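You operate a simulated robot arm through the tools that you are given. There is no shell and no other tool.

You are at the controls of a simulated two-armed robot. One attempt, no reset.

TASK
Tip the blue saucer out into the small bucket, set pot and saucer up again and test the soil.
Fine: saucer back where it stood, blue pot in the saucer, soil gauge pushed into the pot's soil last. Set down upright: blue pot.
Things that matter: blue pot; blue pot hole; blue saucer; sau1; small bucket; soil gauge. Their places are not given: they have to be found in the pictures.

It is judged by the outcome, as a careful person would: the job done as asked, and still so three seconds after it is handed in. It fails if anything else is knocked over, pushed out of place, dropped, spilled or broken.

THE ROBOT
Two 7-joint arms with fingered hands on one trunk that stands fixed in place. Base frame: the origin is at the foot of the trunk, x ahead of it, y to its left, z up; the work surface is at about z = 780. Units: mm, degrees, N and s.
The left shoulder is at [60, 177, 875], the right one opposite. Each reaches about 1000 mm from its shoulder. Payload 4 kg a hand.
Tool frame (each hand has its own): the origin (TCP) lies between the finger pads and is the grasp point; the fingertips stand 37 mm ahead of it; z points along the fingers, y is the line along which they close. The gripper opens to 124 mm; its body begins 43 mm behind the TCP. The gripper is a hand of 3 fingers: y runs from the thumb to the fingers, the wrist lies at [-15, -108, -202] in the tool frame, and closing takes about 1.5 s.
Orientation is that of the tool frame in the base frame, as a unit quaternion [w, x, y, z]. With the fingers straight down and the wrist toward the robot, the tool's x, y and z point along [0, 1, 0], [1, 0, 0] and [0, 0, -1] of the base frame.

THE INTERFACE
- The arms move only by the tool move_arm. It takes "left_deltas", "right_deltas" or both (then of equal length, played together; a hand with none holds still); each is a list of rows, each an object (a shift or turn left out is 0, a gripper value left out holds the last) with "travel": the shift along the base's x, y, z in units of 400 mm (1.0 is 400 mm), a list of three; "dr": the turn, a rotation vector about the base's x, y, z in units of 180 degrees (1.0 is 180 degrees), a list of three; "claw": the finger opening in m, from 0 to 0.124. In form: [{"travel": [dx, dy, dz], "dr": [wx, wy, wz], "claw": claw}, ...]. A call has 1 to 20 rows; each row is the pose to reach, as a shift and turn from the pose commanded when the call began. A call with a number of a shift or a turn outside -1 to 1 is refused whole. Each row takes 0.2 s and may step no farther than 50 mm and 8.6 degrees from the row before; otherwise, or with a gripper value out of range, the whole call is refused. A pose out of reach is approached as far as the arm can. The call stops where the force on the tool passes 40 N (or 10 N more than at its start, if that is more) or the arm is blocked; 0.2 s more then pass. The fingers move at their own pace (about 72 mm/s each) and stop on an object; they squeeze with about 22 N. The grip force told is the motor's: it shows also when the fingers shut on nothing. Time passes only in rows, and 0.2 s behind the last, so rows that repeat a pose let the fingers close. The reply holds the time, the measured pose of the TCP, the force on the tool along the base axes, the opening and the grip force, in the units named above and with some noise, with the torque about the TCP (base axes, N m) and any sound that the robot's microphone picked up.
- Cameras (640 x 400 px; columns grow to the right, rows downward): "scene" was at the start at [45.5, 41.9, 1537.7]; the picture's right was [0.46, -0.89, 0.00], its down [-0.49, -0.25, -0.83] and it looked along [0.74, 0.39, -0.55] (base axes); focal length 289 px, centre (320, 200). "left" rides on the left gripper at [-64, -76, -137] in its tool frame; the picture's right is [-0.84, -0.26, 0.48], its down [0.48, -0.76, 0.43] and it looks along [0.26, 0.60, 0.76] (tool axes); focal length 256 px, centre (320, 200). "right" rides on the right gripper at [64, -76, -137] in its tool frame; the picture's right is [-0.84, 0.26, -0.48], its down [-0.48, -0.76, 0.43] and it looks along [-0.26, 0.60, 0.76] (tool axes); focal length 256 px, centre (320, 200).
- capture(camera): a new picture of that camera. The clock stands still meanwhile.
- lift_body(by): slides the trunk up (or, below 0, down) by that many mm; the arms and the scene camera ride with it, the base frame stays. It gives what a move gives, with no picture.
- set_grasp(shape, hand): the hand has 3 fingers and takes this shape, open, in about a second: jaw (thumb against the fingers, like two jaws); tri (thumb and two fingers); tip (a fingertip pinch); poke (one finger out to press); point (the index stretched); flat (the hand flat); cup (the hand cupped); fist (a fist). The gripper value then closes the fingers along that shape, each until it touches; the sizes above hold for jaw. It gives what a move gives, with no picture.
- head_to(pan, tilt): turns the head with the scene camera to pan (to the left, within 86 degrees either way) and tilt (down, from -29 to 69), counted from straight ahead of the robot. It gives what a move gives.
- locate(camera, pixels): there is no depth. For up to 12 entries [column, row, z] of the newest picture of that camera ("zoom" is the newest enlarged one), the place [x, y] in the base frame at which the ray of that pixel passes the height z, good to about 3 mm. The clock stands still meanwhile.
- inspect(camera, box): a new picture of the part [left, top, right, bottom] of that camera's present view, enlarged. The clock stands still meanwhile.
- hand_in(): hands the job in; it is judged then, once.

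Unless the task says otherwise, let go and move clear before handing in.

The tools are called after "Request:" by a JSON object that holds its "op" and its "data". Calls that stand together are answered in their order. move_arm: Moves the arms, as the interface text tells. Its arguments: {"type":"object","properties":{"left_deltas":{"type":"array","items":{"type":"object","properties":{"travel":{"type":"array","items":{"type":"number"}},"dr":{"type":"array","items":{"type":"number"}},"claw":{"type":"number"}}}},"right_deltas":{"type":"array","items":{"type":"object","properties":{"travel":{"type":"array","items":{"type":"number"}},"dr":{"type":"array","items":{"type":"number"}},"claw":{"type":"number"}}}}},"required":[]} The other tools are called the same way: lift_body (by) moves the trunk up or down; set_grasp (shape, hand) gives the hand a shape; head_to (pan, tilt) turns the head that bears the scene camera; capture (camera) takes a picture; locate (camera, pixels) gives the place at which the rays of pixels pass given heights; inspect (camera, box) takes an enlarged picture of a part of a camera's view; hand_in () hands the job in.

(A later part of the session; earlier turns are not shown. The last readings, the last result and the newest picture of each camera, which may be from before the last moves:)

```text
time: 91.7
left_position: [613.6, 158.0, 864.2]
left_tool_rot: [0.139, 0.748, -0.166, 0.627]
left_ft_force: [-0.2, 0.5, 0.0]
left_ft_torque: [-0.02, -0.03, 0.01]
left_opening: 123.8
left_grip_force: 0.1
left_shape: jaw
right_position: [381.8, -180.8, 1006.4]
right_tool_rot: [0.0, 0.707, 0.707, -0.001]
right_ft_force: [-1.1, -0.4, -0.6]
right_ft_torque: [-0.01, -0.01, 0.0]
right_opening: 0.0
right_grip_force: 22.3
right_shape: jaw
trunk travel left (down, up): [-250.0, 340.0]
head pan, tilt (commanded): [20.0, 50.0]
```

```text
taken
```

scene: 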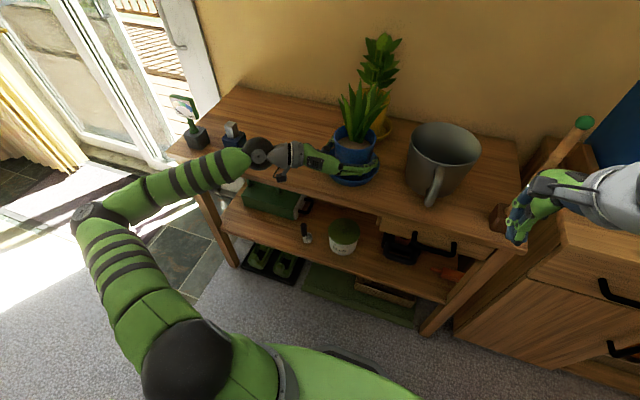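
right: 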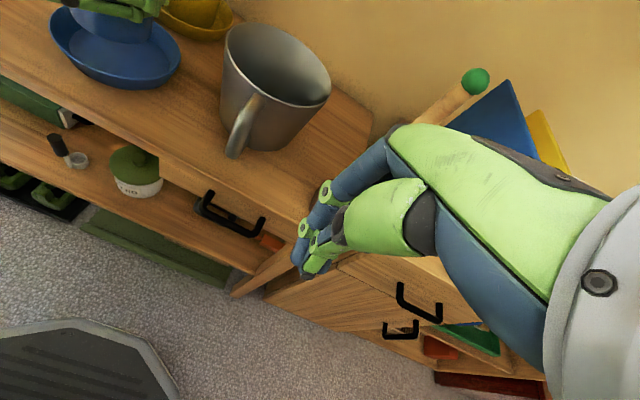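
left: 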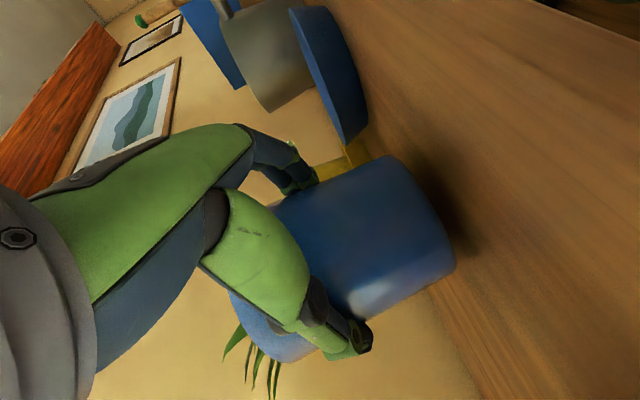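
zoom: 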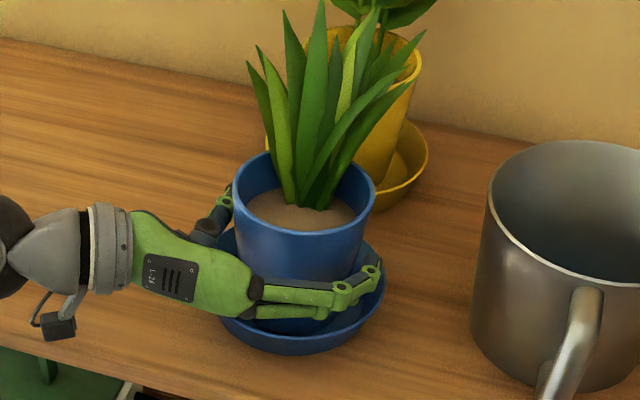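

The pot and saucer are undisturbed. I'll now back out along the finger axis and then raise the hand.

Request:
{"op": "move_arm", "data": {"left_deltas": [{"travel": [-0.045, 0.021, 0]}, {"travel": [-0.09, 0.042, 0]}, {"travel": [-0.158, 0.074, 0]}, {"travel": [-0.226, 0.106, 0]}, {"travel": [-0.29, 0.137, 0]}, {"travel": [-0.3, 0.2, 0.08]}, {"travel": [-0.31, 0.27, 0.16]}, {"travel": [-0.32, 0.34, 0.24]}, {"travel": [-0.34, 0.4, 0.32]}, {"travel": [-0.36, 0.46, 0.4]}, {"travel": [-0.36, 0.5, 0.45]}]}}

Request:
{"op": "capture", "data": {"camera": "scene"}}

Request:
{"op": "inspect", "data": {"camera": "scene", "box": [300, 80, 420, 200]}}

Request:
{"op": "inspect", "data": {"camera": "scene", "box": [160, 80, 260, 180]}}

```text
time: 94.1
left_position: [468.5, 359.0, 1043.8]
left_tool_rot: [0.139, 0.748, -0.166, 0.627]
left_ft_force: [-1.3, 0.2, 0.2]
left_ft_torque: [0.01, -0.04, -0.03]
left_opening: 123.9
left_grip_force: 0.1
left_shape: jaw
right_position: [382.1, -181.0, 1007.3]
right_tool_rot: [0.0, 0.707, 0.707, -0.002]
right_ft_force: [0.0, 0.4, -0.2]
right_ft_torque: [0.0, -0.01, -0.03]
right_opening: 0.2
right_grip_force: 21.6
right_shape: jaw
trunk travel left (down, up): [-250.0, 340.0]
head pan, tilt (commanded): [20.0, 50.0]
```

```text
taken
```

scene: 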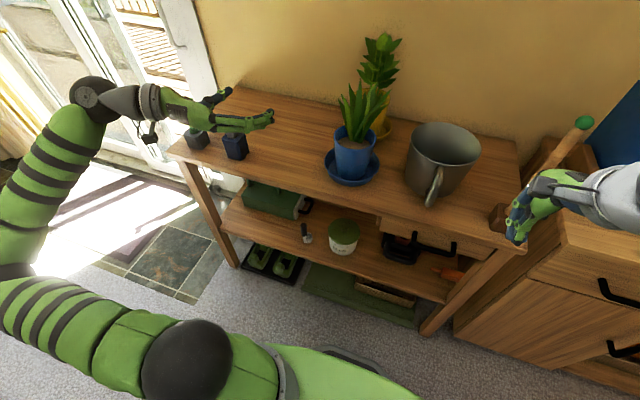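

```text
3.33 times, centred on (360, 140) of scene
```

zoom: 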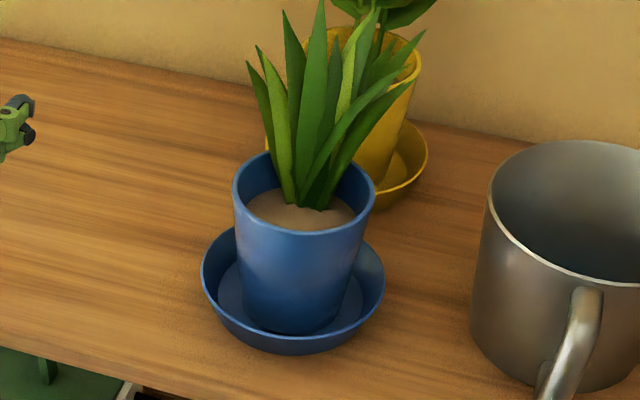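

```text
4.00 times, centred on (210, 130) of scene
```

zoom: 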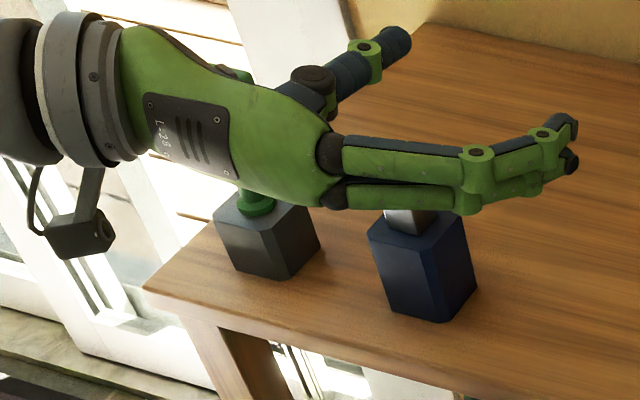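

The pot is upright and centred in the saucer. Next is the gauge: I'll raise the trunk back up and start returning the left hand to fingers-down.

Request:
{"op": "lift_body", "data": {"by": 150}}

Request:
{"op": "move_arm", "data": {"left_deltas": [{"dr": [0, 0, 0.0463]}, {"dr": [0, 0, 0.0926]}, {"dr": [0, 0, 0.1389]}, {"dr": [0, 0, 0.1389]}]}}

Request:
{"op": "move_arm", "data": {"left_deltas": [{"travel": [-0.02, 0.04, 0], "dr": [0, -0.0278, 0]}, {"travel": [-0.04, 0.08, 0], "dr": [0, -0.0556, 0]}, {"travel": [-0.04, 0.08, 0], "dr": [0, -0.0556, 0]}]}}

Request:
{"op": "move_arm", "data": {"left_deltas": [{"travel": [-0.01, 0.02, 0], "dr": [-0.0257, 0.0257, 0.0257], "claw": 0.124}, {"travel": [-0.02, 0.04, 0], "dr": [-0.0513, 0.0513, 0.0513]}, {"travel": [-0.03, 0.06, 0], "dr": [-0.077, 0.077, 0.077]}, {"travel": [-0.04, 0.08, 0], "dr": [-0.1026, 0.1026, 0.1026]}, {"travel": [-0.05, 0.1, 0], "dr": [-0.1283, 0.1283, 0.1283]}, {"travel": [-0.06, 0.12, 0], "dr": [-0.154, 0.154, 0.154]}, {"travel": [-0.07, 0.14, 0], "dr": [-0.1796, 0.1796, 0.1796]}, {"travel": [-0.08, 0.16, 0], "dr": [-0.2053, 0.2053, 0.2053]}, {"travel": [-0.09, 0.18, 0], "dr": [-0.2309, 0.2309, 0.2309]}, {"travel": [-0.1, 0.2, 0], "dr": [-0.2566, 0.2566, 0.2566]}, {"travel": [-0.1, 0.22, 0], "dr": [-0.2823, 0.2823, 0.2823]}, {"travel": [-0.1, 0.24, 0], "dr": [-0.3079, 0.3079, 0.3079]}, {"travel": [-0.1, 0.26, 0], "dr": [-0.3336, 0.3336, 0.3336]}, {"travel": [-0.1, 0.28, 0], "dr": [-0.3592, 0.3592, 0.3592]}, {"travel": [-0.1, 0.3, 0], "dr": [-0.3849, 0.3849, 0.3849]}, {"travel": [-0.1, 0.3, 0], "dr": [-0.3849, 0.3849, 0.3849]}]}}

Request:
{"op": "capture", "data": {"camera": "left"}}

Request:
{"op": "capture", "data": {"camera": "scene"}}

```text
time: 95.9
left_position: [469.9, 358.3, 1192.6]
left_tool_rot: [0.14, 0.748, -0.167, 0.628]
left_ft_force: [0.1, -0.1, 0.8]
left_ft_torque: [-0.01, 0.0, 0.02]
left_opening: 123.6
left_grip_force: 0.1
left_shape: jaw
right_position: [381.6, -180.1, 1156.4]
right_tool_rot: [0.0, 0.707, 0.707, -0.001]
right_ft_force: [0.6, -0.2, 0.5]
right_ft_torque: [0.01, 0.0, 0.01]
right_opening: 0.0
right_grip_force: 21.7
right_shape: jaw
trunk travel left (down, up): [-400.0, 190.0]
head pan, tilt (commanded): [20.0, 50.0]
```

```text
time: 96.9
left_position: [469.9, 359.6, 1193.0]
left_tool_rot: [0.0, 0.766, 0.001, 0.643]
left_ft_force: [0.3, 0.4, 0.8]
left_ft_torque: [0.02, 0.03, 0.02]
left_opening: 123.7
left_grip_force: 0.1
left_shape: jaw
right_position: [381.2, -180.3, 1157.1]
right_tool_rot: [0.0, 0.707, 0.707, -0.001]
right_ft_force: [0.2, 0.6, -1.0]
right_ft_torque: [0.02, -0.01, -0.01]
right_opening: 0.2
right_grip_force: 22.1
right_shape: jaw
trunk travel left (down, up): [-400.0, 190.0]
head pan, tilt (commanded): [20.0, 50.0]
```

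```text
time: 97.7
left_position: [452.5, 390.4, 1194.0]
left_tool_rot: [0.0, 0.707, 0.0, 0.708]
left_ft_force: [0.2, -0.6, -0.4]
left_ft_torque: [-0.04, -0.01, 0.0]
left_opening: 123.6
left_grip_force: 0.0
left_shape: jaw
right_position: [381.3, -179.2, 1156.8]
right_tool_rot: [0.0, 0.707, 0.707, -0.002]
right_ft_force: [0.3, 0.8, -0.3]
right_ft_torque: [0.01, -0.02, -0.01]
right_opening: 0.0
right_grip_force: 22.0
right_shape: jaw
trunk travel left (down, up): [-400.0, 190.0]
head pan, tilt (commanded): [20.0, 50.0]
```

```text
time: 101.1
left_position: [412.5, 510.6, 1192.8]
left_tool_rot: [0.0, 0.706, 0.708, -0.001]
left_ft_force: [0.5, -0.4, -0.6]
left_ft_torque: [0.0, -0.01, 0.07]
left_opening: 123.9
left_grip_force: 0.1
left_shape: jaw
right_position: [380.8, -178.8, 1156.2]
right_tool_rot: [0.0, 0.707, 0.707, -0.001]
right_ft_force: [0.6, -0.1, 0.3]
right_ft_torque: [-0.01, -0.01, 0.01]
right_opening: 0.1
right_grip_force: 22.4
right_shape: jaw
trunk travel left (down, up): [-400.0, 190.0]
head pan, tilt (commanded): [20.0, 50.0]
```

```text
taken
```

left: 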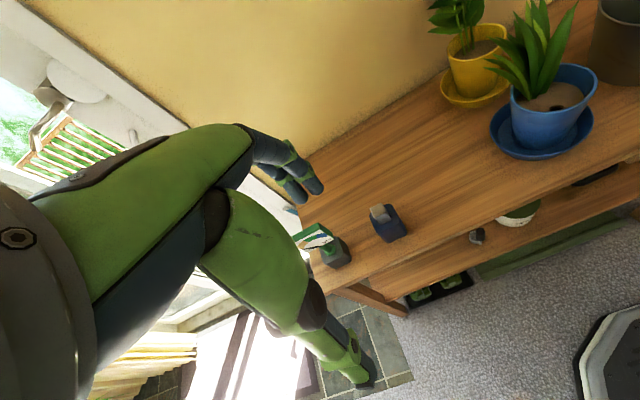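

```text
taken
```

scene: 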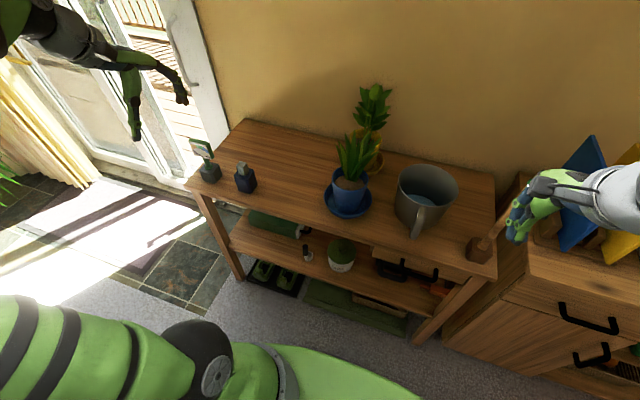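

Now a close look at the gauge with the scene and left cameras.

Request:
{"op": "inspect", "data": {"camera": "scene", "box": [180, 125, 270, 200]}}

Request:
{"op": "inspect", "data": {"camera": "left", "box": [270, 190, 420, 290]}}

Request:
{"op": "inspect", "data": {"camera": "left", "box": [480, 40, 620, 160]}}

```text
5.33 times, centred on (225, 162) of scene
```

zoom: 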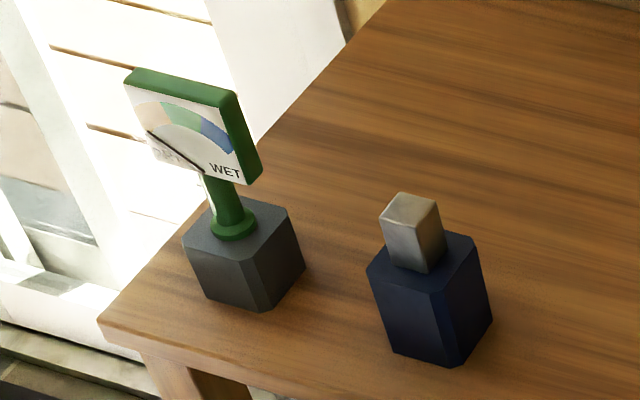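

```text
4.00 times, centred on (345, 240) of left
```

zoom: 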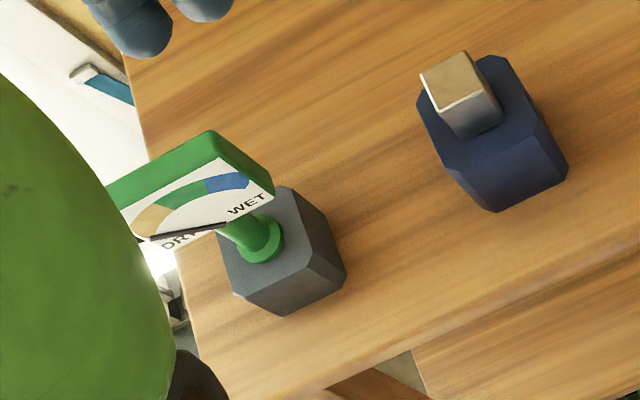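

```text
3.33 times, centred on (550, 100) of left
```

zoom: 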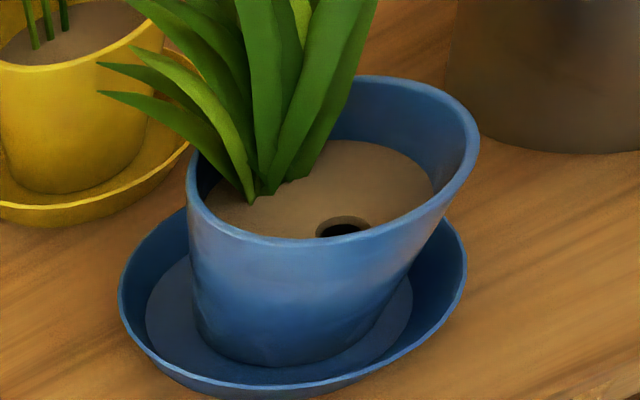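

The dial's plate lies along y and faces the robot, so the default fingers-down hand can pinch its thickness along x. I'll take tighter zooms to measure the head.

Request:
{"op": "inspect", "data": {"camera": "scene", "box": [180, 132, 228, 162]}}

Request:
{"op": "inspect", "data": {"camera": "left", "box": [295, 210, 359, 270]}}

```text
13.33 times, centred on (204, 147) of scene
```

zoom: 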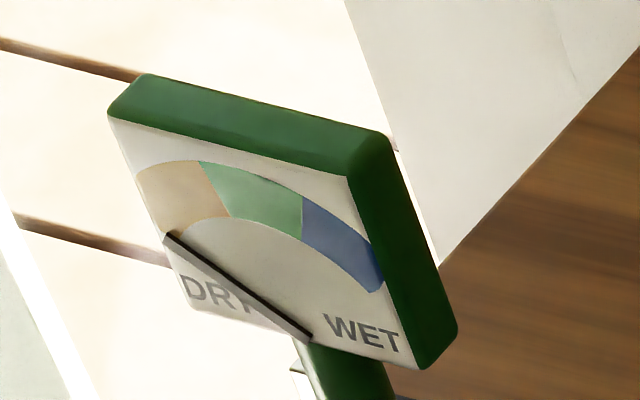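

```text
6.67 times, centred on (327, 240) of left
```

zoom: 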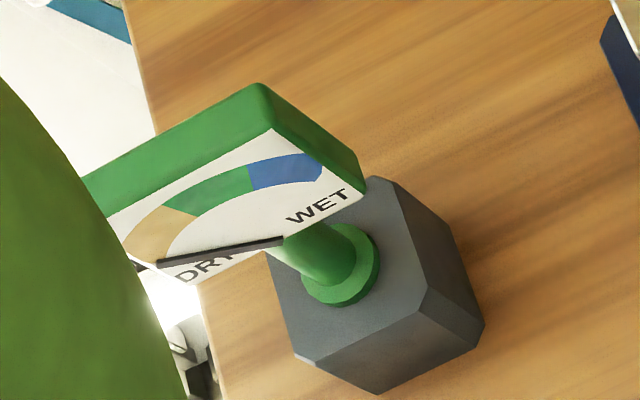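

I'll triangulate the head's top-right corners (front and back) from both cameras.

Request:
{"op": "locate", "data": {"camera": "scene", "pixels": [[206, 145.35, 880], [206, 145.35, 900], [208.9, 142, 880], [208.9, 142, 900], [188.1, 140.6, 890], [190.9, 137.4, 890], [211.5, 159.75, 850], [211.5, 159.75, 840], [215, 166, 830], [208.5, 180, 780]]}}

Request:
{"op": "locate", "data": {"camera": "left", "pixels": [[319.8, 229.5, 880], [319.8, 229.5, 900], [318.3, 222.75, 880], [318.3, 222.75, 900], [333.5, 238, 840], [333.5, 238, 850], [331, 253, 825], [329.5, 252, 825], [336, 249, 825]]}}

```text
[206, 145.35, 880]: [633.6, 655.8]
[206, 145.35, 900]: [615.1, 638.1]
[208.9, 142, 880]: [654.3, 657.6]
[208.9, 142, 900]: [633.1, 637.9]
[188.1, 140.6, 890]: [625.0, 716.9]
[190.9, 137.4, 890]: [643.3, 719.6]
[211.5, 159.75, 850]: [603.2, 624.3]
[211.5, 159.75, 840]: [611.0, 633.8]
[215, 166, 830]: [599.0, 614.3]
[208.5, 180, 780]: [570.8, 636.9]
```

```text
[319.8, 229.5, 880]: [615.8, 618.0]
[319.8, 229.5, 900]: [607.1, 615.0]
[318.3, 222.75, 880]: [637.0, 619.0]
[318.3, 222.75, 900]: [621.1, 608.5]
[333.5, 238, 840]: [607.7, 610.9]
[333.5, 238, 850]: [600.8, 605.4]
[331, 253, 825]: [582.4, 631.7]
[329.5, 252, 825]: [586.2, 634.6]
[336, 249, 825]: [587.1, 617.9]
```

The baseline was poor, so I'll get the rays at wider height separation.

Request:
{"op": "locate", "data": {"camera": "scene", "pixels": [[206, 145.35, 800], [206, 145.35, 1000], [208.9, 142, 800], [208.9, 142, 1000], [188.1, 140.6, 800], [188.1, 140.6, 1000], [211.5, 159.75, 800], [211.5, 159.75, 1000], [208.9, 168.2, 800], [208.9, 168.2, 1000]]}}

Request:
{"op": "locate", "data": {"camera": "left", "pixels": [[319.8, 229.5, 800], [319.8, 229.5, 1000], [318.3, 222.75, 800], [318.3, 222.75, 1000], [333.5, 239, 800], [333.5, 239, 1000], [330, 251.5, 800], [330, 251.5, 1000]]}}

```text
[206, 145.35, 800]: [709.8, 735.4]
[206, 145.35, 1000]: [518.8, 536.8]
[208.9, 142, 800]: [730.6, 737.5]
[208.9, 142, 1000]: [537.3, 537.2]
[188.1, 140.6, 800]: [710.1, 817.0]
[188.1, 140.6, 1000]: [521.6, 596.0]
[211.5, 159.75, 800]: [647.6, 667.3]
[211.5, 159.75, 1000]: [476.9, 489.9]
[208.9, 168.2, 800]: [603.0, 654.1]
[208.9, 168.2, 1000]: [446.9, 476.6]
```

```text
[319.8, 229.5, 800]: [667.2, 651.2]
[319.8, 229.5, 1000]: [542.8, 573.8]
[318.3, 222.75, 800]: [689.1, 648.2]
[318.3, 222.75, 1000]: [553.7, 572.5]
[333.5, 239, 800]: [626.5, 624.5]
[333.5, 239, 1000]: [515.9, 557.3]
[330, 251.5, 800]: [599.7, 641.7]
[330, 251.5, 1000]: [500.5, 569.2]
```

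The gauge's axis is at about (587.5, 633.5). Its head spans z 876–938, is 67 mm wide along y and about 13 mm thick along x, with the flange at z≈824. I'll bring the left hand above it with a 60 mm opening.

Request:
{"op": "move_arm", "data": {"left_deltas": [{"travel": [0.073, 0.051, -0.05], "claw": 0.06}, {"travel": [0.146, 0.102, -0.11], "claw": 0.06}, {"travel": [0.219, 0.154, -0.17], "claw": 0.06}, {"travel": [0.292, 0.205, -0.23], "claw": 0.06}, {"travel": [0.365, 0.256, -0.29], "claw": 0.06}, {"travel": [0.4375, 0.307, -0.35], "claw": 0.06}, {"travel": [0.4375, 0.307, -0.375], "claw": 0.06}, {"travel": [0.4375, 0.307, -0.375], "claw": 0.06}]}}

Request:
{"op": "capture", "data": {"camera": "left"}}

Request:
{"op": "inspect", "data": {"camera": "scene", "box": [160, 100, 260, 200]}}

```text
time: 102.9
left_position: [587.4, 633.2, 1041.7]
left_tool_rot: [0.0, 0.707, 0.707, 0.0]
left_ft_force: [0.2, 0.2, -0.3]
left_ft_torque: [0.01, 0.01, -0.02]
left_opening: 60.5
left_grip_force: 0.0
left_shape: jaw
right_position: [382.0, -180.0, 1156.8]
right_tool_rot: [0.0, 0.707, 0.707, -0.001]
right_ft_force: [0.4, -0.1, 0.2]
right_ft_torque: [-0.02, -0.03, 0.01]
right_opening: 0.2
right_grip_force: 21.9
right_shape: jaw
trunk travel left (down, up): [-400.0, 190.0]
head pan, tilt (commanded): [20.0, 50.0]
```

```text
taken
```

left: 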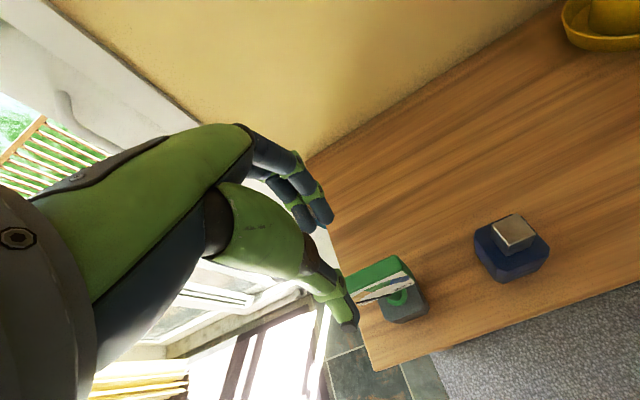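

```text
4.00 times, centred on (210, 150) of scene
```

zoom: 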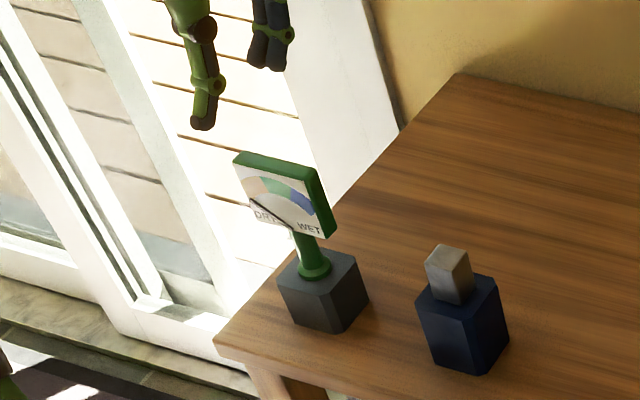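

I'll zoom in on the left view to check alignment between the fingers and the gauge head.

Request:
{"op": "inspect", "data": {"camera": "left", "box": [280, 180, 440, 340]}}

Request:
{"op": "locate", "data": {"camera": "left", "pixels": [[375, 268, 938], [400, 258, 938], [350, 285, 938]]}}

```text
2.50 times, centred on (360, 260) of left
```

zoom: 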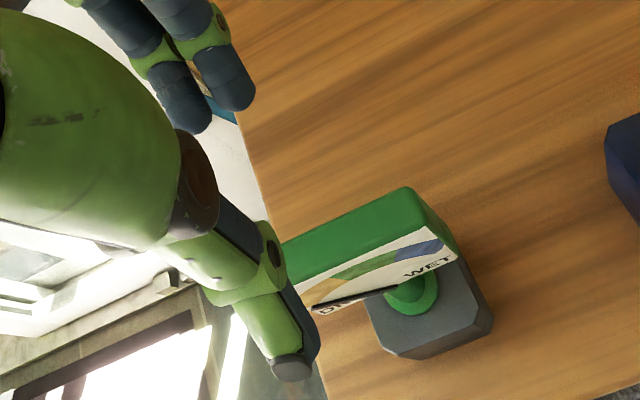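

```text
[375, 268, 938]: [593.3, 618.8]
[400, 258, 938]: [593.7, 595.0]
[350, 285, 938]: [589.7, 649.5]
```

My readings agree: head centre about (590, 632), 17 mm thick. I'll shift 2 mm and descend to pinch height with the fingertips at z≈888.

Request:
{"op": "move_arm", "data": {"left_deltas": [{"travel": [0.006, -0.001, -0.08], "claw": 0.056}, {"travel": [0.006, -0.001, -0.16], "claw": 0.056}, {"travel": [0.006, -0.001, -0.23], "claw": 0.056}, {"travel": [0.006, -0.001, -0.27], "claw": 0.056}, {"travel": [0.006, -0.001, -0.29], "claw": 0.056}, {"travel": [0.006, -0.001, -0.29], "claw": 0.056}]}}

Request:
{"op": "inspect", "data": {"camera": "left", "box": [240, 160, 440, 360]}}

Request:
{"op": "inspect", "data": {"camera": "scene", "box": [160, 100, 260, 200]}}

```text
time: 104.3
left_position: [592.0, 631.5, 927.0]
left_tool_rot: [0.0, 0.707, 0.707, 0.0]
left_ft_force: [0.0, 0.5, 0.1]
left_ft_torque: [0.02, 0.04, -0.02]
left_opening: 56.6
left_grip_force: 0.1
left_shape: jaw
right_position: [382.8, -179.9, 1156.5]
right_tool_rot: [0.0, 0.707, 0.707, -0.001]
right_ft_force: [0.0, 0.0, 0.5]
right_ft_torque: [0.0, 0.02, 0.01]
right_opening: 0.0
right_grip_force: 21.8
right_shape: jaw
trunk travel left (down, up): [-400.0, 190.0]
head pan, tilt (commanded): [20.0, 50.0]
```

```text
2.00 times, centred on (340, 260) of left
```

zoom: 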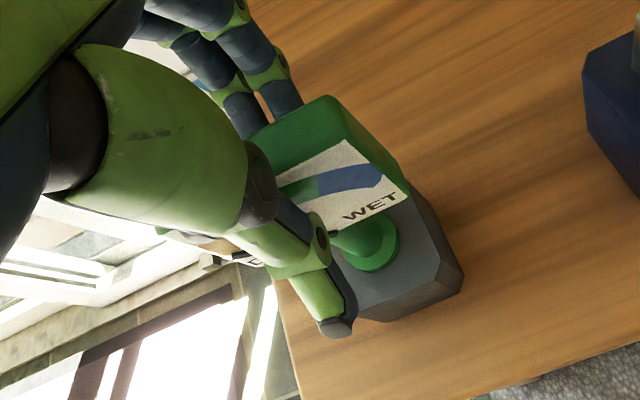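

```text
4.00 times, centred on (210, 150) of scene
```

zoom: 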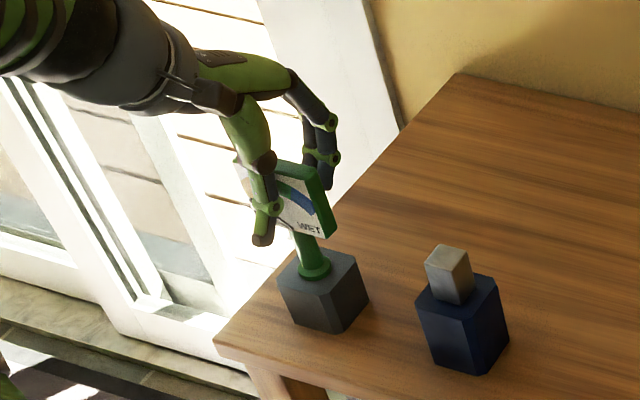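

The head lies between the thumb and fingers. I'll close the pinch.

Request:
{"op": "move_arm", "data": {"left_deltas": [{"claw": 0.04}, {"claw": 0.025}, {"claw": 0.012}, {"claw": 0.005}, {"claw": 0.0}, {"claw": 0.0}, {"claw": 0.0}]}}

Request:
{"op": "inspect", "data": {"camera": "left", "box": [240, 160, 440, 360]}}

Request:
{"op": "inspect", "data": {"camera": "scene", "box": [160, 100, 260, 200]}}

```text
time: 105.9
left_position: [592.5, 631.8, 927.3]
left_tool_rot: [0.0, 0.707, 0.707, 0.0]
left_ft_force: [5.8, 0.9, -0.4]
left_ft_torque: [0.01, -0.67, -0.01]
left_opening: 22.0
left_grip_force: 22.2
left_shape: jaw
right_position: [381.2, -180.8, 1157.0]
right_tool_rot: [-0.001, 0.707, 0.707, -0.002]
right_ft_force: [-0.7, 0.2, 0.2]
right_ft_torque: [0.0, 0.03, 0.02]
right_opening: 0.0
right_grip_force: 22.0
right_shape: jaw
trunk travel left (down, up): [-400.0, 190.0]
head pan, tilt (commanded): [20.0, 50.0]
```

```text
2.00 times, centred on (340, 260) of left
```

zoom: 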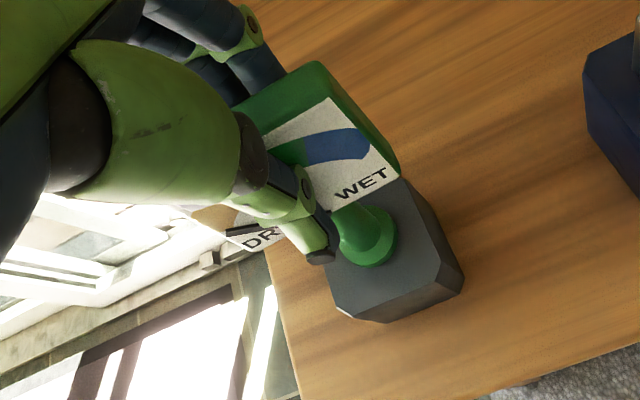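

```text
4.00 times, centred on (210, 150) of scene
```

zoom: 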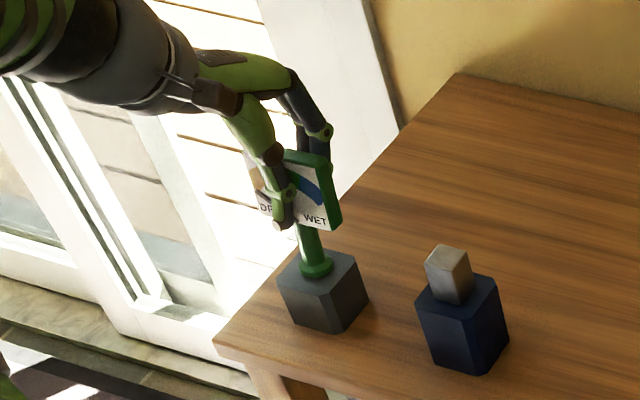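

The pinch skewed the gauge (5.8 N sideways, opening 22 mm). It's the same pad offset as with the saucer: the pads line up about 15° off the tool axis. I'll release, pitch the hand 15° about the head, and re-grip.

Request:
{"op": "move_arm", "data": {"left_deltas": [{"claw": 0.03}, {"claw": 0.042}, {"claw": 0.054}, {"claw": 0.054}, {"travel": [-0.007, 0.001, -0.006], "dr": [0, -0.0278, 0], "claw": 0.054}, {"travel": [-0.014, 0.002, -0.013], "dr": [0, -0.0556, 0], "claw": 0.054}, {"travel": [-0.0208, 0.002, -0.0193], "dr": [0, -0.0833, 0], "claw": 0.054}, {"travel": [-0.0208, 0.002, -0.0193], "dr": [0, -0.0833, 0], "claw": 0.054}]}}

Request:
{"op": "inspect", "data": {"camera": "left", "box": [240, 160, 440, 360]}}

Request:
{"op": "inspect", "data": {"camera": "scene", "box": [160, 100, 260, 200]}}

```text
time: 107.7
left_position: [581.5, 633.9, 920.1]
left_tool_rot: [0.092, 0.701, 0.701, 0.093]
left_ft_force: [0.2, 0.4, 0.6]
left_ft_torque: [0.0, -0.02, 0.02]
left_opening: 53.6
left_grip_force: 0.0
left_shape: jaw
right_position: [381.8, -179.9, 1156.1]
right_tool_rot: [0.0, 0.707, 0.707, -0.002]
right_ft_force: [0.4, -0.4, 0.3]
right_ft_torque: [-0.03, 0.06, 0.05]
right_opening: 0.1
right_grip_force: 21.9
right_shape: jaw
trunk travel left (down, up): [-400.0, 190.0]
head pan, tilt (commanded): [20.0, 50.0]
```

```text
2.00 times, centred on (340, 260) of left
```

zoom: 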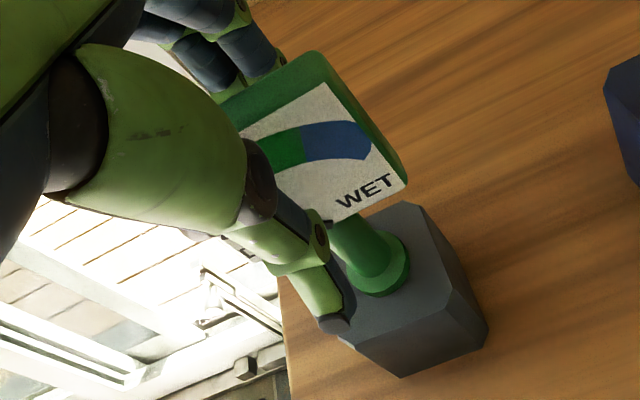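

```text
4.00 times, centred on (210, 150) of scene
```

zoom: 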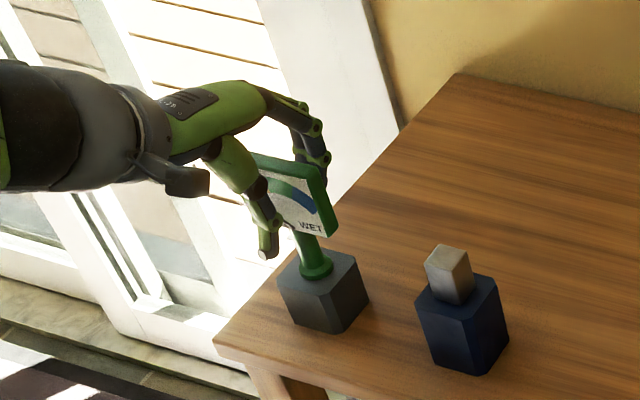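

The gauge sprang back upright. I'll centre by +3 mm and close again.

Request:
{"op": "move_arm", "data": {"left_deltas": [{"travel": [0.0075, -0.002, 0], "claw": 0.04}, {"travel": [0.0075, -0.002, 0], "claw": 0.028}, {"travel": [0.0075, -0.002, 0], "claw": 0.018}, {"travel": [0.0075, -0.002, 0], "claw": 0.008}, {"travel": [0.0075, -0.002, 0], "claw": 0.0}, {"travel": [0.0075, -0.002, 0], "claw": 0.0}, {"travel": [0.0075, -0.002, 0], "claw": 0.0}]}}

Request:
{"op": "inspect", "data": {"camera": "left", "box": [240, 160, 440, 360]}}

Request:
{"op": "inspect", "data": {"camera": "scene", "box": [160, 100, 260, 200]}}

```text
time: 109.3
left_position: [584.4, 631.9, 919.4]
left_tool_rot: [0.092, 0.701, 0.701, 0.092]
left_ft_force: [1.9, -0.1, -0.2]
left_ft_torque: [0.0, -0.25, 0.02]
left_opening: 17.5
left_grip_force: 22.1
left_shape: jaw
right_position: [379.8, -180.7, 1157.2]
right_tool_rot: [0.0, 0.707, 0.707, -0.002]
right_ft_force: [1.3, -0.5, 0.3]
right_ft_torque: [-0.03, -0.01, -0.01]
right_opening: 0.3
right_grip_force: 21.1
right_shape: jaw
trunk travel left (down, up): [-400.0, 190.0]
head pan, tilt (commanded): [20.0, 50.0]
```

```text
2.00 times, centred on (340, 260) of left
```

zoom: 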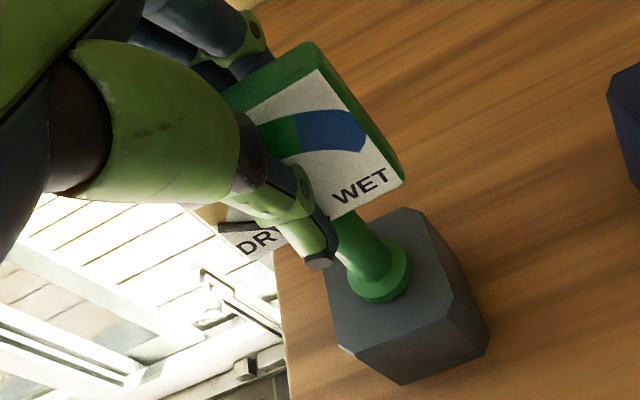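

```text
4.00 times, centred on (210, 150) of scene
```

zoom: 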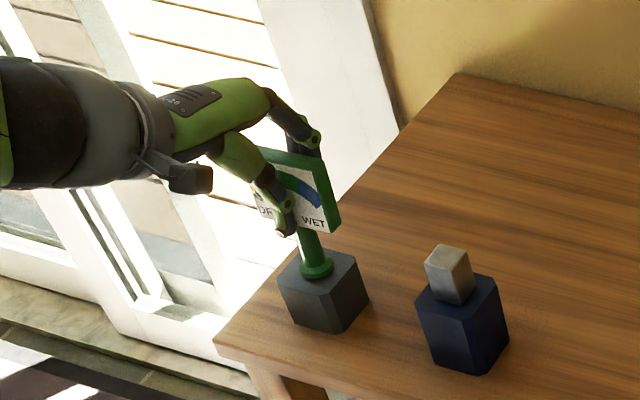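

Much better: 1.9 N and the opening at 17.5 mm. I'll pitch 6° more with the grip on to null the remaining torque.

Request:
{"op": "move_arm", "data": {"left_deltas": [{"travel": [-0.0019, 0, -0.0006], "dr": [0, -0.0167, 0]}, {"travel": [-0.0038, 0, -0.0012], "dr": [0, -0.0333, 0]}, {"travel": [-0.0038, 0, -0.0012], "dr": [0, -0.0333, 0]}, {"travel": [-0.0038, 0, -0.0012], "dr": [0, -0.0333, 0]}]}}

Request:
{"op": "inspect", "data": {"camera": "scene", "box": [160, 100, 260, 200]}}

```text
time: 110.3
left_position: [582.6, 631.5, 917.3]
left_tool_rot: [0.128, 0.696, 0.695, 0.128]
left_ft_force: [-2.6, 0.0, -0.9]
left_ft_torque: [-0.01, 0.24, 0.01]
left_opening: 16.7
left_grip_force: 21.9
left_shape: jaw
right_position: [381.9, -180.0, 1156.8]
right_tool_rot: [0.0, 0.708, 0.707, -0.001]
right_ft_force: [0.3, 0.6, 0.0]
right_ft_torque: [-0.03, 0.0, -0.02]
right_opening: 0.1
right_grip_force: 21.4
right_shape: jaw
trunk travel left (down, up): [-400.0, 190.0]
head pan, tilt (commanded): [20.0, 50.0]
```

```text
4.00 times, centred on (210, 150) of scene
```

zoom: 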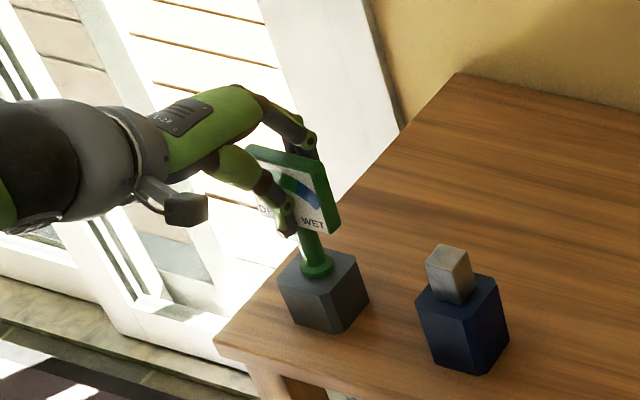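

Slightly over (+0.24 N·m), so neutral is about halfway. I'll rotate back 3° and then lift gently.

Request:
{"op": "move_arm", "data": {"left_deltas": [{"travel": [0.0019, 0, 0.0006], "dr": [0, 0.0167, 0]}, {"travel": [0.0019, 0, 0.0006], "dr": [0, 0.0167, 0]}, {"travel": [0.0019, 0, 0.0006], "dr": [0, 0.0167, 0]}]}}

```text
time: 111.1
left_position: [584.7, 633.4, 919.8]
left_tool_rot: [0.11, 0.698, 0.699, 0.111]
left_ft_force: [0.3, -0.3, -0.7]
left_ft_torque: [0.02, -0.02, -0.02]
left_opening: 16.6
left_grip_force: 21.8
left_shape: jaw
right_position: [381.1, -180.5, 1156.4]
right_tool_rot: [0.0, 0.707, 0.707, -0.002]
right_ft_force: [0.0, -1.0, 0.7]
right_ft_torque: [-0.02, 0.0, 0.02]
right_opening: 0.0
right_grip_force: 22.1
right_shape: jaw
trunk travel left (down, up): [-400.0, 190.0]
head pan, tilt (commanded): [20.0, 50.0]
```

It's neutral: force and torque about zero, opening 16.6 mm. I'll lift straight up out of the holder.

Request:
{"op": "move_arm", "data": {"left_deltas": [{"travel": [0, 0, 0.0125]}, {"travel": [0, 0, 0.025]}, {"travel": [0, 0, 0.0375]}, {"travel": [0, 0, 0.05]}, {"travel": [0, 0, 0.075]}, {"travel": [0, 0, 0.1]}, {"travel": [0, 0, 0.125]}, {"travel": [0, 0, 0.15]}, {"travel": [0, 0, 0.2]}, {"travel": [0, 0, 0.25]}, {"travel": [0, 0, 0.25]}]}}

Request:
{"op": "inspect", "data": {"camera": "scene", "box": [150, 70, 260, 200]}}

Request:
{"op": "capture", "data": {"camera": "left"}}

```text
time: 113.5
left_position: [585.5, 633.1, 1020.2]
left_tool_rot: [0.11, 0.698, 0.698, 0.11]
left_ft_force: [-0.2, -0.1, -0.6]
left_ft_torque: [-0.01, 0.0, -0.02]
left_opening: 16.9
left_grip_force: 21.9
left_shape: jaw
right_position: [382.2, -179.3, 1156.1]
right_tool_rot: [0.0, 0.707, 0.707, -0.001]
right_ft_force: [-0.3, -0.5, -0.1]
right_ft_torque: [0.01, 0.01, 0.04]
right_opening: 0.0
right_grip_force: 21.8
right_shape: jaw
trunk travel left (down, up): [-400.0, 190.0]
head pan, tilt (commanded): [20.0, 50.0]
```

```text
3.08 times, centred on (205, 135) of scene
```

zoom: 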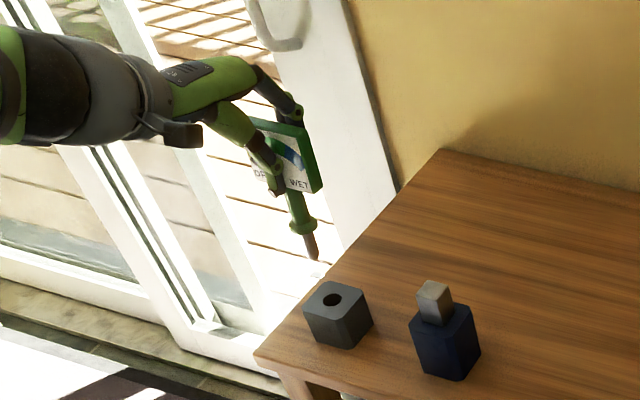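

```text
taken
```

left: 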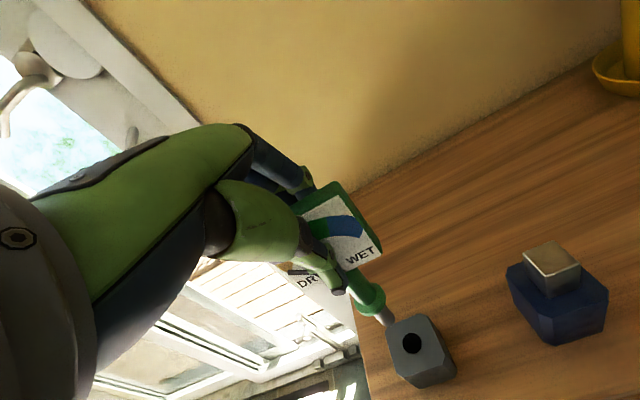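

The gauge came out cleanly and hangs straight. I'll locate the empty holder hole in both cameras: it marks exactly where the probe axis was relative to the hand.

Request:
{"op": "inspect", "data": {"camera": "left", "box": [300, 200, 460, 400]}}

Request:
{"op": "locate", "data": {"camera": "left", "pixels": [[412, 343, 823], [387, 321, 880]]}}

Request:
{"op": "capture", "data": {"camera": "scene"}}

Request:
{"op": "locate", "data": {"camera": "scene", "pixels": [[208.25, 166.8, 823], [204, 155.5, 887], [202, 149, 887]]}}

```text
2.00 times, centred on (380, 300) of left
```

zoom: 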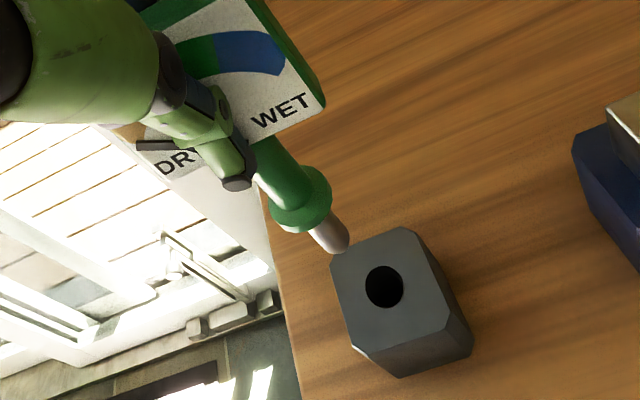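

```text
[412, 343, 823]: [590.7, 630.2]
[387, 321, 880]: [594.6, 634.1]
```

```text
taken
```

scene: 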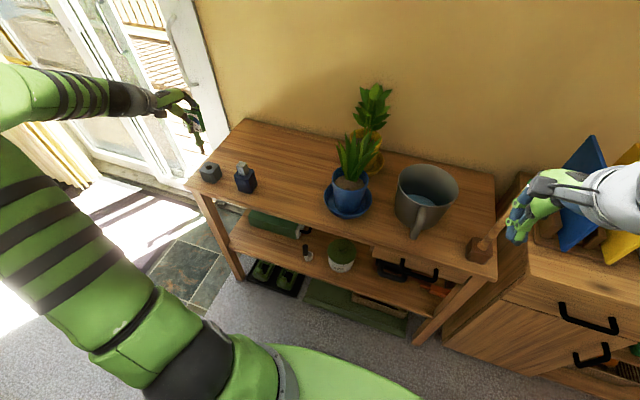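

```text
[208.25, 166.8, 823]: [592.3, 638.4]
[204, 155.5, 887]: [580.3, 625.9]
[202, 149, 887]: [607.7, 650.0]
```

My probe-to-hand reference is the holder hole at px (412, 343.5), with the hand 197 mm above it. Now I'll raise the gauge and carry it over to the pot, well above everything, aiming near the pot hole at about (609, 150).

Request:
{"op": "move_arm", "data": {"left_deltas": [{"travel": [0, 0, 0.1]}, {"travel": [0, 0, 0.2]}, {"travel": [0.004, -0.1, 0.2]}, {"travel": [0.008, -0.2, 0.2]}, {"travel": [0.012, -0.3, 0.2]}, {"travel": [0.016, -0.4, 0.2]}, {"travel": [0.02, -0.5, 0.2]}, {"travel": [0.024, -0.6, 0.2]}, {"travel": [0.03, -0.7, 0.2]}, {"travel": [0.036, -0.8, 0.2]}, {"travel": [0.042, -0.9, 0.2]}, {"travel": [0.048, -1.0, 0.2]}, {"travel": [0.048, -1.0, 0.2]}]}}

Request:
{"op": "move_arm", "data": {"left_deltas": [{"travel": [0, -0.1, 0]}, {"travel": [0, -0.2, 0]}, {"travel": [0, -0.2, 0]}]}}

Request:
{"op": "capture", "data": {"camera": "left"}}

Request:
{"op": "capture", "data": {"camera": "scene"}}

```text
time: 116.3
left_position: [601.4, 234.6, 1099.3]
left_tool_rot: [0.111, 0.699, 0.698, 0.11]
left_ft_force: [0.8, -0.1, -0.4]
left_ft_torque: [-0.02, 0.02, -0.03]
left_opening: 16.5
left_grip_force: 22.1
left_shape: jaw
right_position: [381.5, -180.9, 1156.3]
right_tool_rot: [0.0, 0.707, 0.707, -0.001]
right_ft_force: [0.7, 0.8, -0.6]
right_ft_torque: [-0.01, 0.01, 0.01]
right_opening: 0.0
right_grip_force: 22.1
right_shape: jaw
trunk travel left (down, up): [-400.0, 190.0]
head pan, tilt (commanded): [20.0, 50.0]
```

```text
time: 117.1
left_position: [602.0, 154.3, 1102.2]
left_tool_rot: [0.11, 0.699, 0.698, 0.11]
left_ft_force: [0.1, 0.7, -0.7]
left_ft_torque: [-0.01, 0.03, 0.0]
left_opening: 16.5
left_grip_force: 21.9
left_shape: jaw
right_position: [381.2, -180.1, 1156.8]
right_tool_rot: [0.0, 0.707, 0.707, -0.002]
right_ft_force: [-0.4, 0.5, 0.4]
right_ft_torque: [0.02, 0.02, -0.04]
right_opening: 0.0
right_grip_force: 22.2
right_shape: jaw
trunk travel left (down, up): [-400.0, 190.0]
head pan, tilt (commanded): [20.0, 50.0]
```

```text
taken
```

left: 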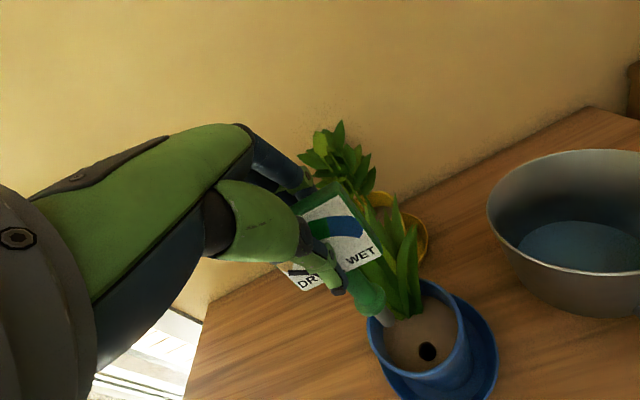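

```text
taken
```

scene: 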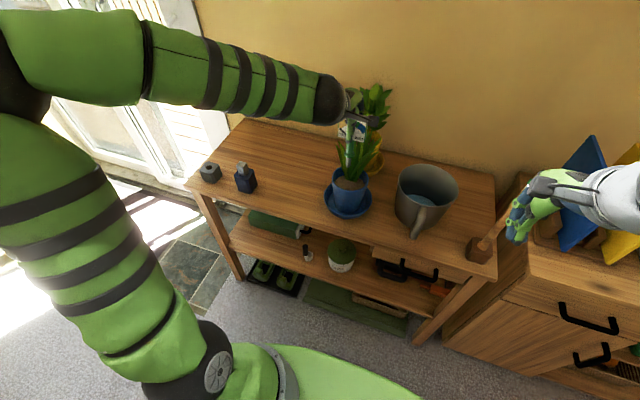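

The pot hole is clearly visible at (427,351). Using the reference, I need to shift about 7 mm towards −y. I'll do that, and descend to bring the tip about 25 mm above the soil.

Request:
{"op": "move_arm", "data": {"left_deltas": [{"travel": [-0.001, -0.0175, 0]}, {"travel": [-0.001, -0.0175, -0.05]}, {"travel": [-0.001, -0.0175, -0.1]}, {"travel": [-0.001, -0.0175, -0.14]}, {"travel": [-0.001, -0.0175, -0.158]}, {"travel": [-0.001, -0.0175, -0.158]}]}}

Request:
{"op": "capture", "data": {"camera": "left"}}

Request:
{"op": "inspect", "data": {"camera": "left", "box": [320, 260, 460, 400]}}

Request:
{"op": "inspect", "data": {"camera": "scene", "box": [300, 80, 420, 230]}}

```text
time: 118.5
left_position: [603.9, 146.4, 1035.3]
left_tool_rot: [0.111, 0.698, 0.698, 0.111]
left_ft_force: [-0.5, 0.6, -1.1]
left_ft_torque: [0.01, 0.03, -0.03]
left_opening: 16.4
left_grip_force: 22.6
left_shape: jaw
right_position: [382.2, -180.3, 1157.0]
right_tool_rot: [0.001, 0.707, 0.707, -0.002]
right_ft_force: [-0.3, 0.4, 0.5]
right_ft_torque: [-0.01, -0.02, 0.01]
right_opening: 0.2
right_grip_force: 22.1
right_shape: jaw
trunk travel left (down, up): [-400.0, 190.0]
head pan, tilt (commanded): [20.0, 50.0]
```

```text
taken
```

left: 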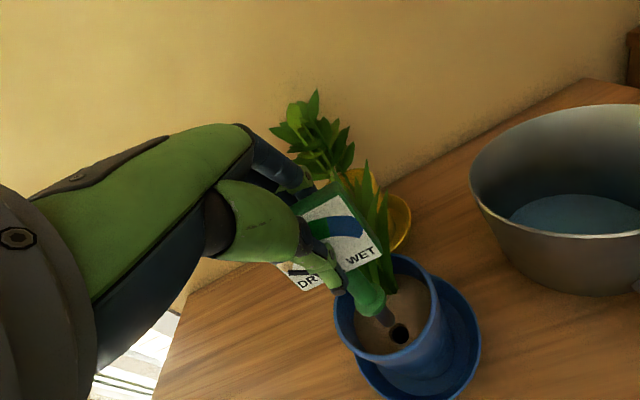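

```text
2.86 times, centred on (390, 330) of left
```

zoom: 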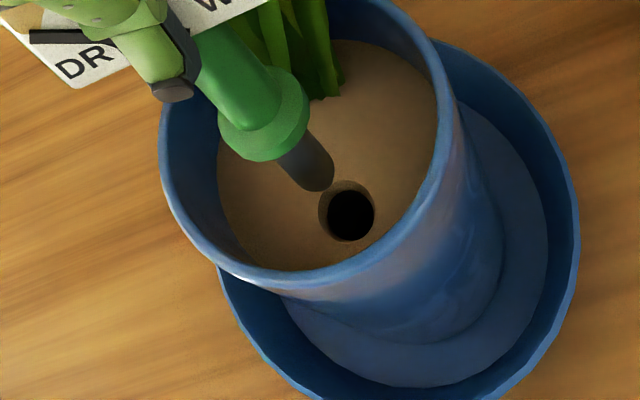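

```text
2.67 times, centred on (360, 155) of scene
```

zoom: 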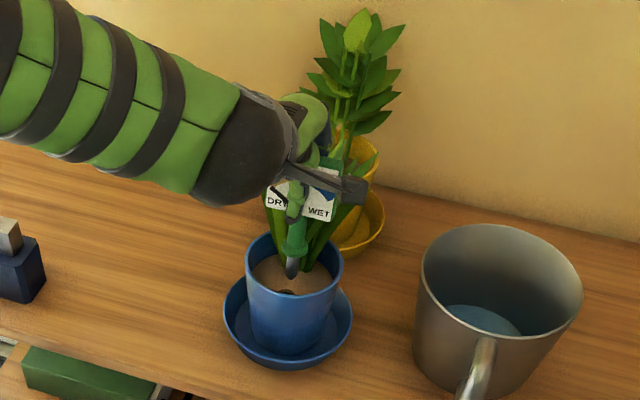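

The probe tip at (322,182) and the hole centre at (347,211) in this zoom lie nearly on the probe's axis line. I'll nudge −1.5 mm in x and +1 mm in y, then go down 17 mm and look again.

Request:
{"op": "move_arm", "data": {"left_deltas": [{"travel": [-0.0038, 0.0025, -0.015]}, {"travel": [-0.0038, 0.0025, -0.03]}, {"travel": [-0.0038, 0.0025, -0.0425]}, {"travel": [-0.0038, 0.0025, -0.0425]}]}}

Request:
{"op": "capture", "data": {"camera": "left"}}

Request:
{"op": "inspect", "data": {"camera": "left", "box": [340, 270, 440, 370]}}

Request:
{"op": "inspect", "data": {"camera": "scene", "box": [320, 140, 380, 220]}}

```text
time: 119.5
left_position: [601.5, 147.8, 1019.1]
left_tool_rot: [0.111, 0.699, 0.698, 0.11]
left_ft_force: [-0.7, -0.2, -1.0]
left_ft_torque: [0.01, 0.0, 0.0]
left_opening: 16.4
left_grip_force: 22.0
left_shape: jaw
right_position: [381.1, -180.6, 1156.5]
right_tool_rot: [0.0, 0.707, 0.707, -0.001]
right_ft_force: [-0.6, 0.2, -0.4]
right_ft_torque: [0.02, 0.01, 0.0]
right_opening: 0.0
right_grip_force: 21.4
right_shape: jaw
trunk travel left (down, up): [-400.0, 190.0]
head pan, tilt (commanded): [20.0, 50.0]
```

```text
taken
```

left: 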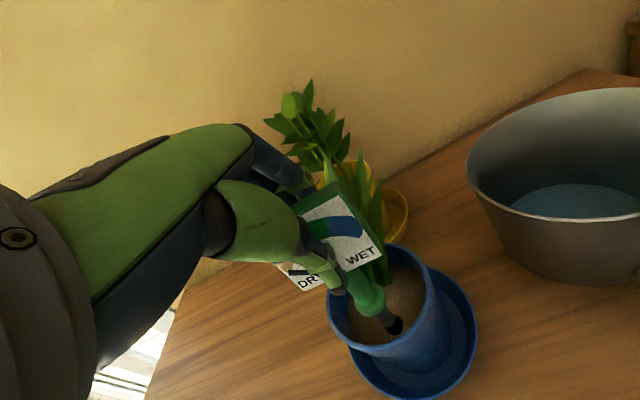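

```text
4.00 times, centred on (390, 320) of left
```

zoom: 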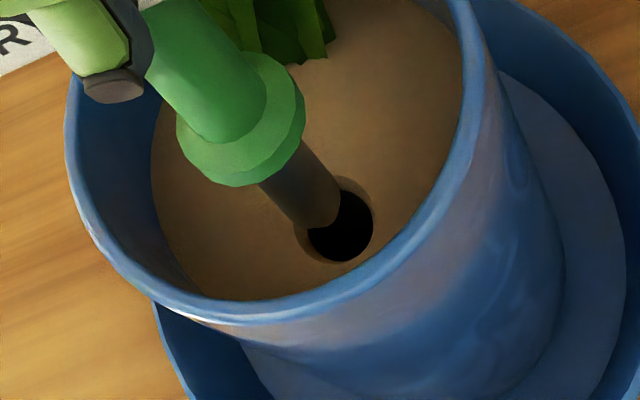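

```text
5.00 times, centred on (350, 180) of scene
```

zoom: 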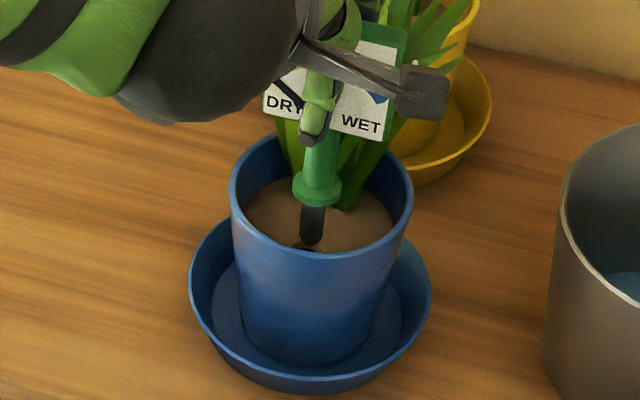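

The tip is directly over the hole with about 10 mm to go. I'll descend 14 mm in small steps, watching the forces.

Request:
{"op": "move_arm", "data": {"left_deltas": [{"travel": [0, 0, -0.01]}, {"travel": [0, 0, -0.02]}, {"travel": [0, 0, -0.0275]}, {"travel": [0, 0, -0.035]}, {"travel": [0, 0, -0.035]}]}}

Request:
{"op": "inspect", "data": {"camera": "left", "box": [340, 270, 440, 370]}}

Request:
{"op": "inspect", "data": {"camera": "scene", "box": [320, 140, 380, 220]}}

```text
time: 120.7
left_position: [601.4, 147.5, 1004.8]
left_tool_rot: [0.11, 0.698, 0.699, 0.11]
left_ft_force: [-0.1, 0.7, -1.2]
left_ft_torque: [0.0, -0.01, 0.04]
left_opening: 16.5
left_grip_force: 22.1
left_shape: jaw
right_position: [381.6, -180.5, 1156.6]
right_tool_rot: [0.0, 0.707, 0.707, -0.001]
right_ft_force: [-0.3, -0.5, 0.3]
right_ft_torque: [0.01, -0.01, -0.02]
right_opening: 0.2
right_grip_force: 22.2
right_shape: jaw
trunk travel left (down, up): [-400.0, 190.0]
head pan, tilt (commanded): [20.0, 50.0]
```

```text
4.00 times, centred on (390, 320) of left
```

zoom: 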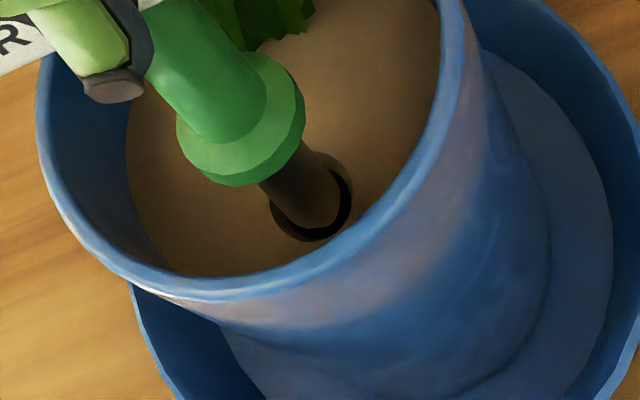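

```text
5.00 times, centred on (350, 180) of scene
```

zoom: 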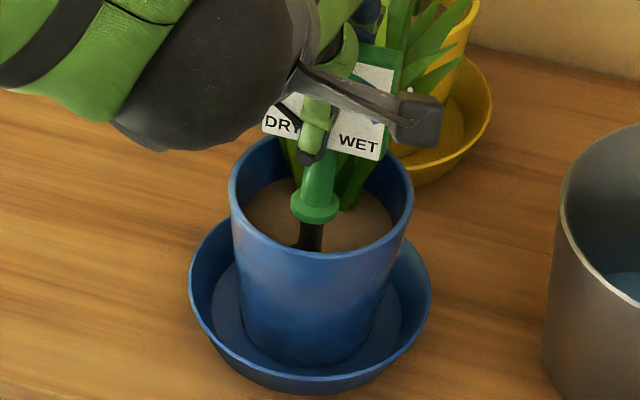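

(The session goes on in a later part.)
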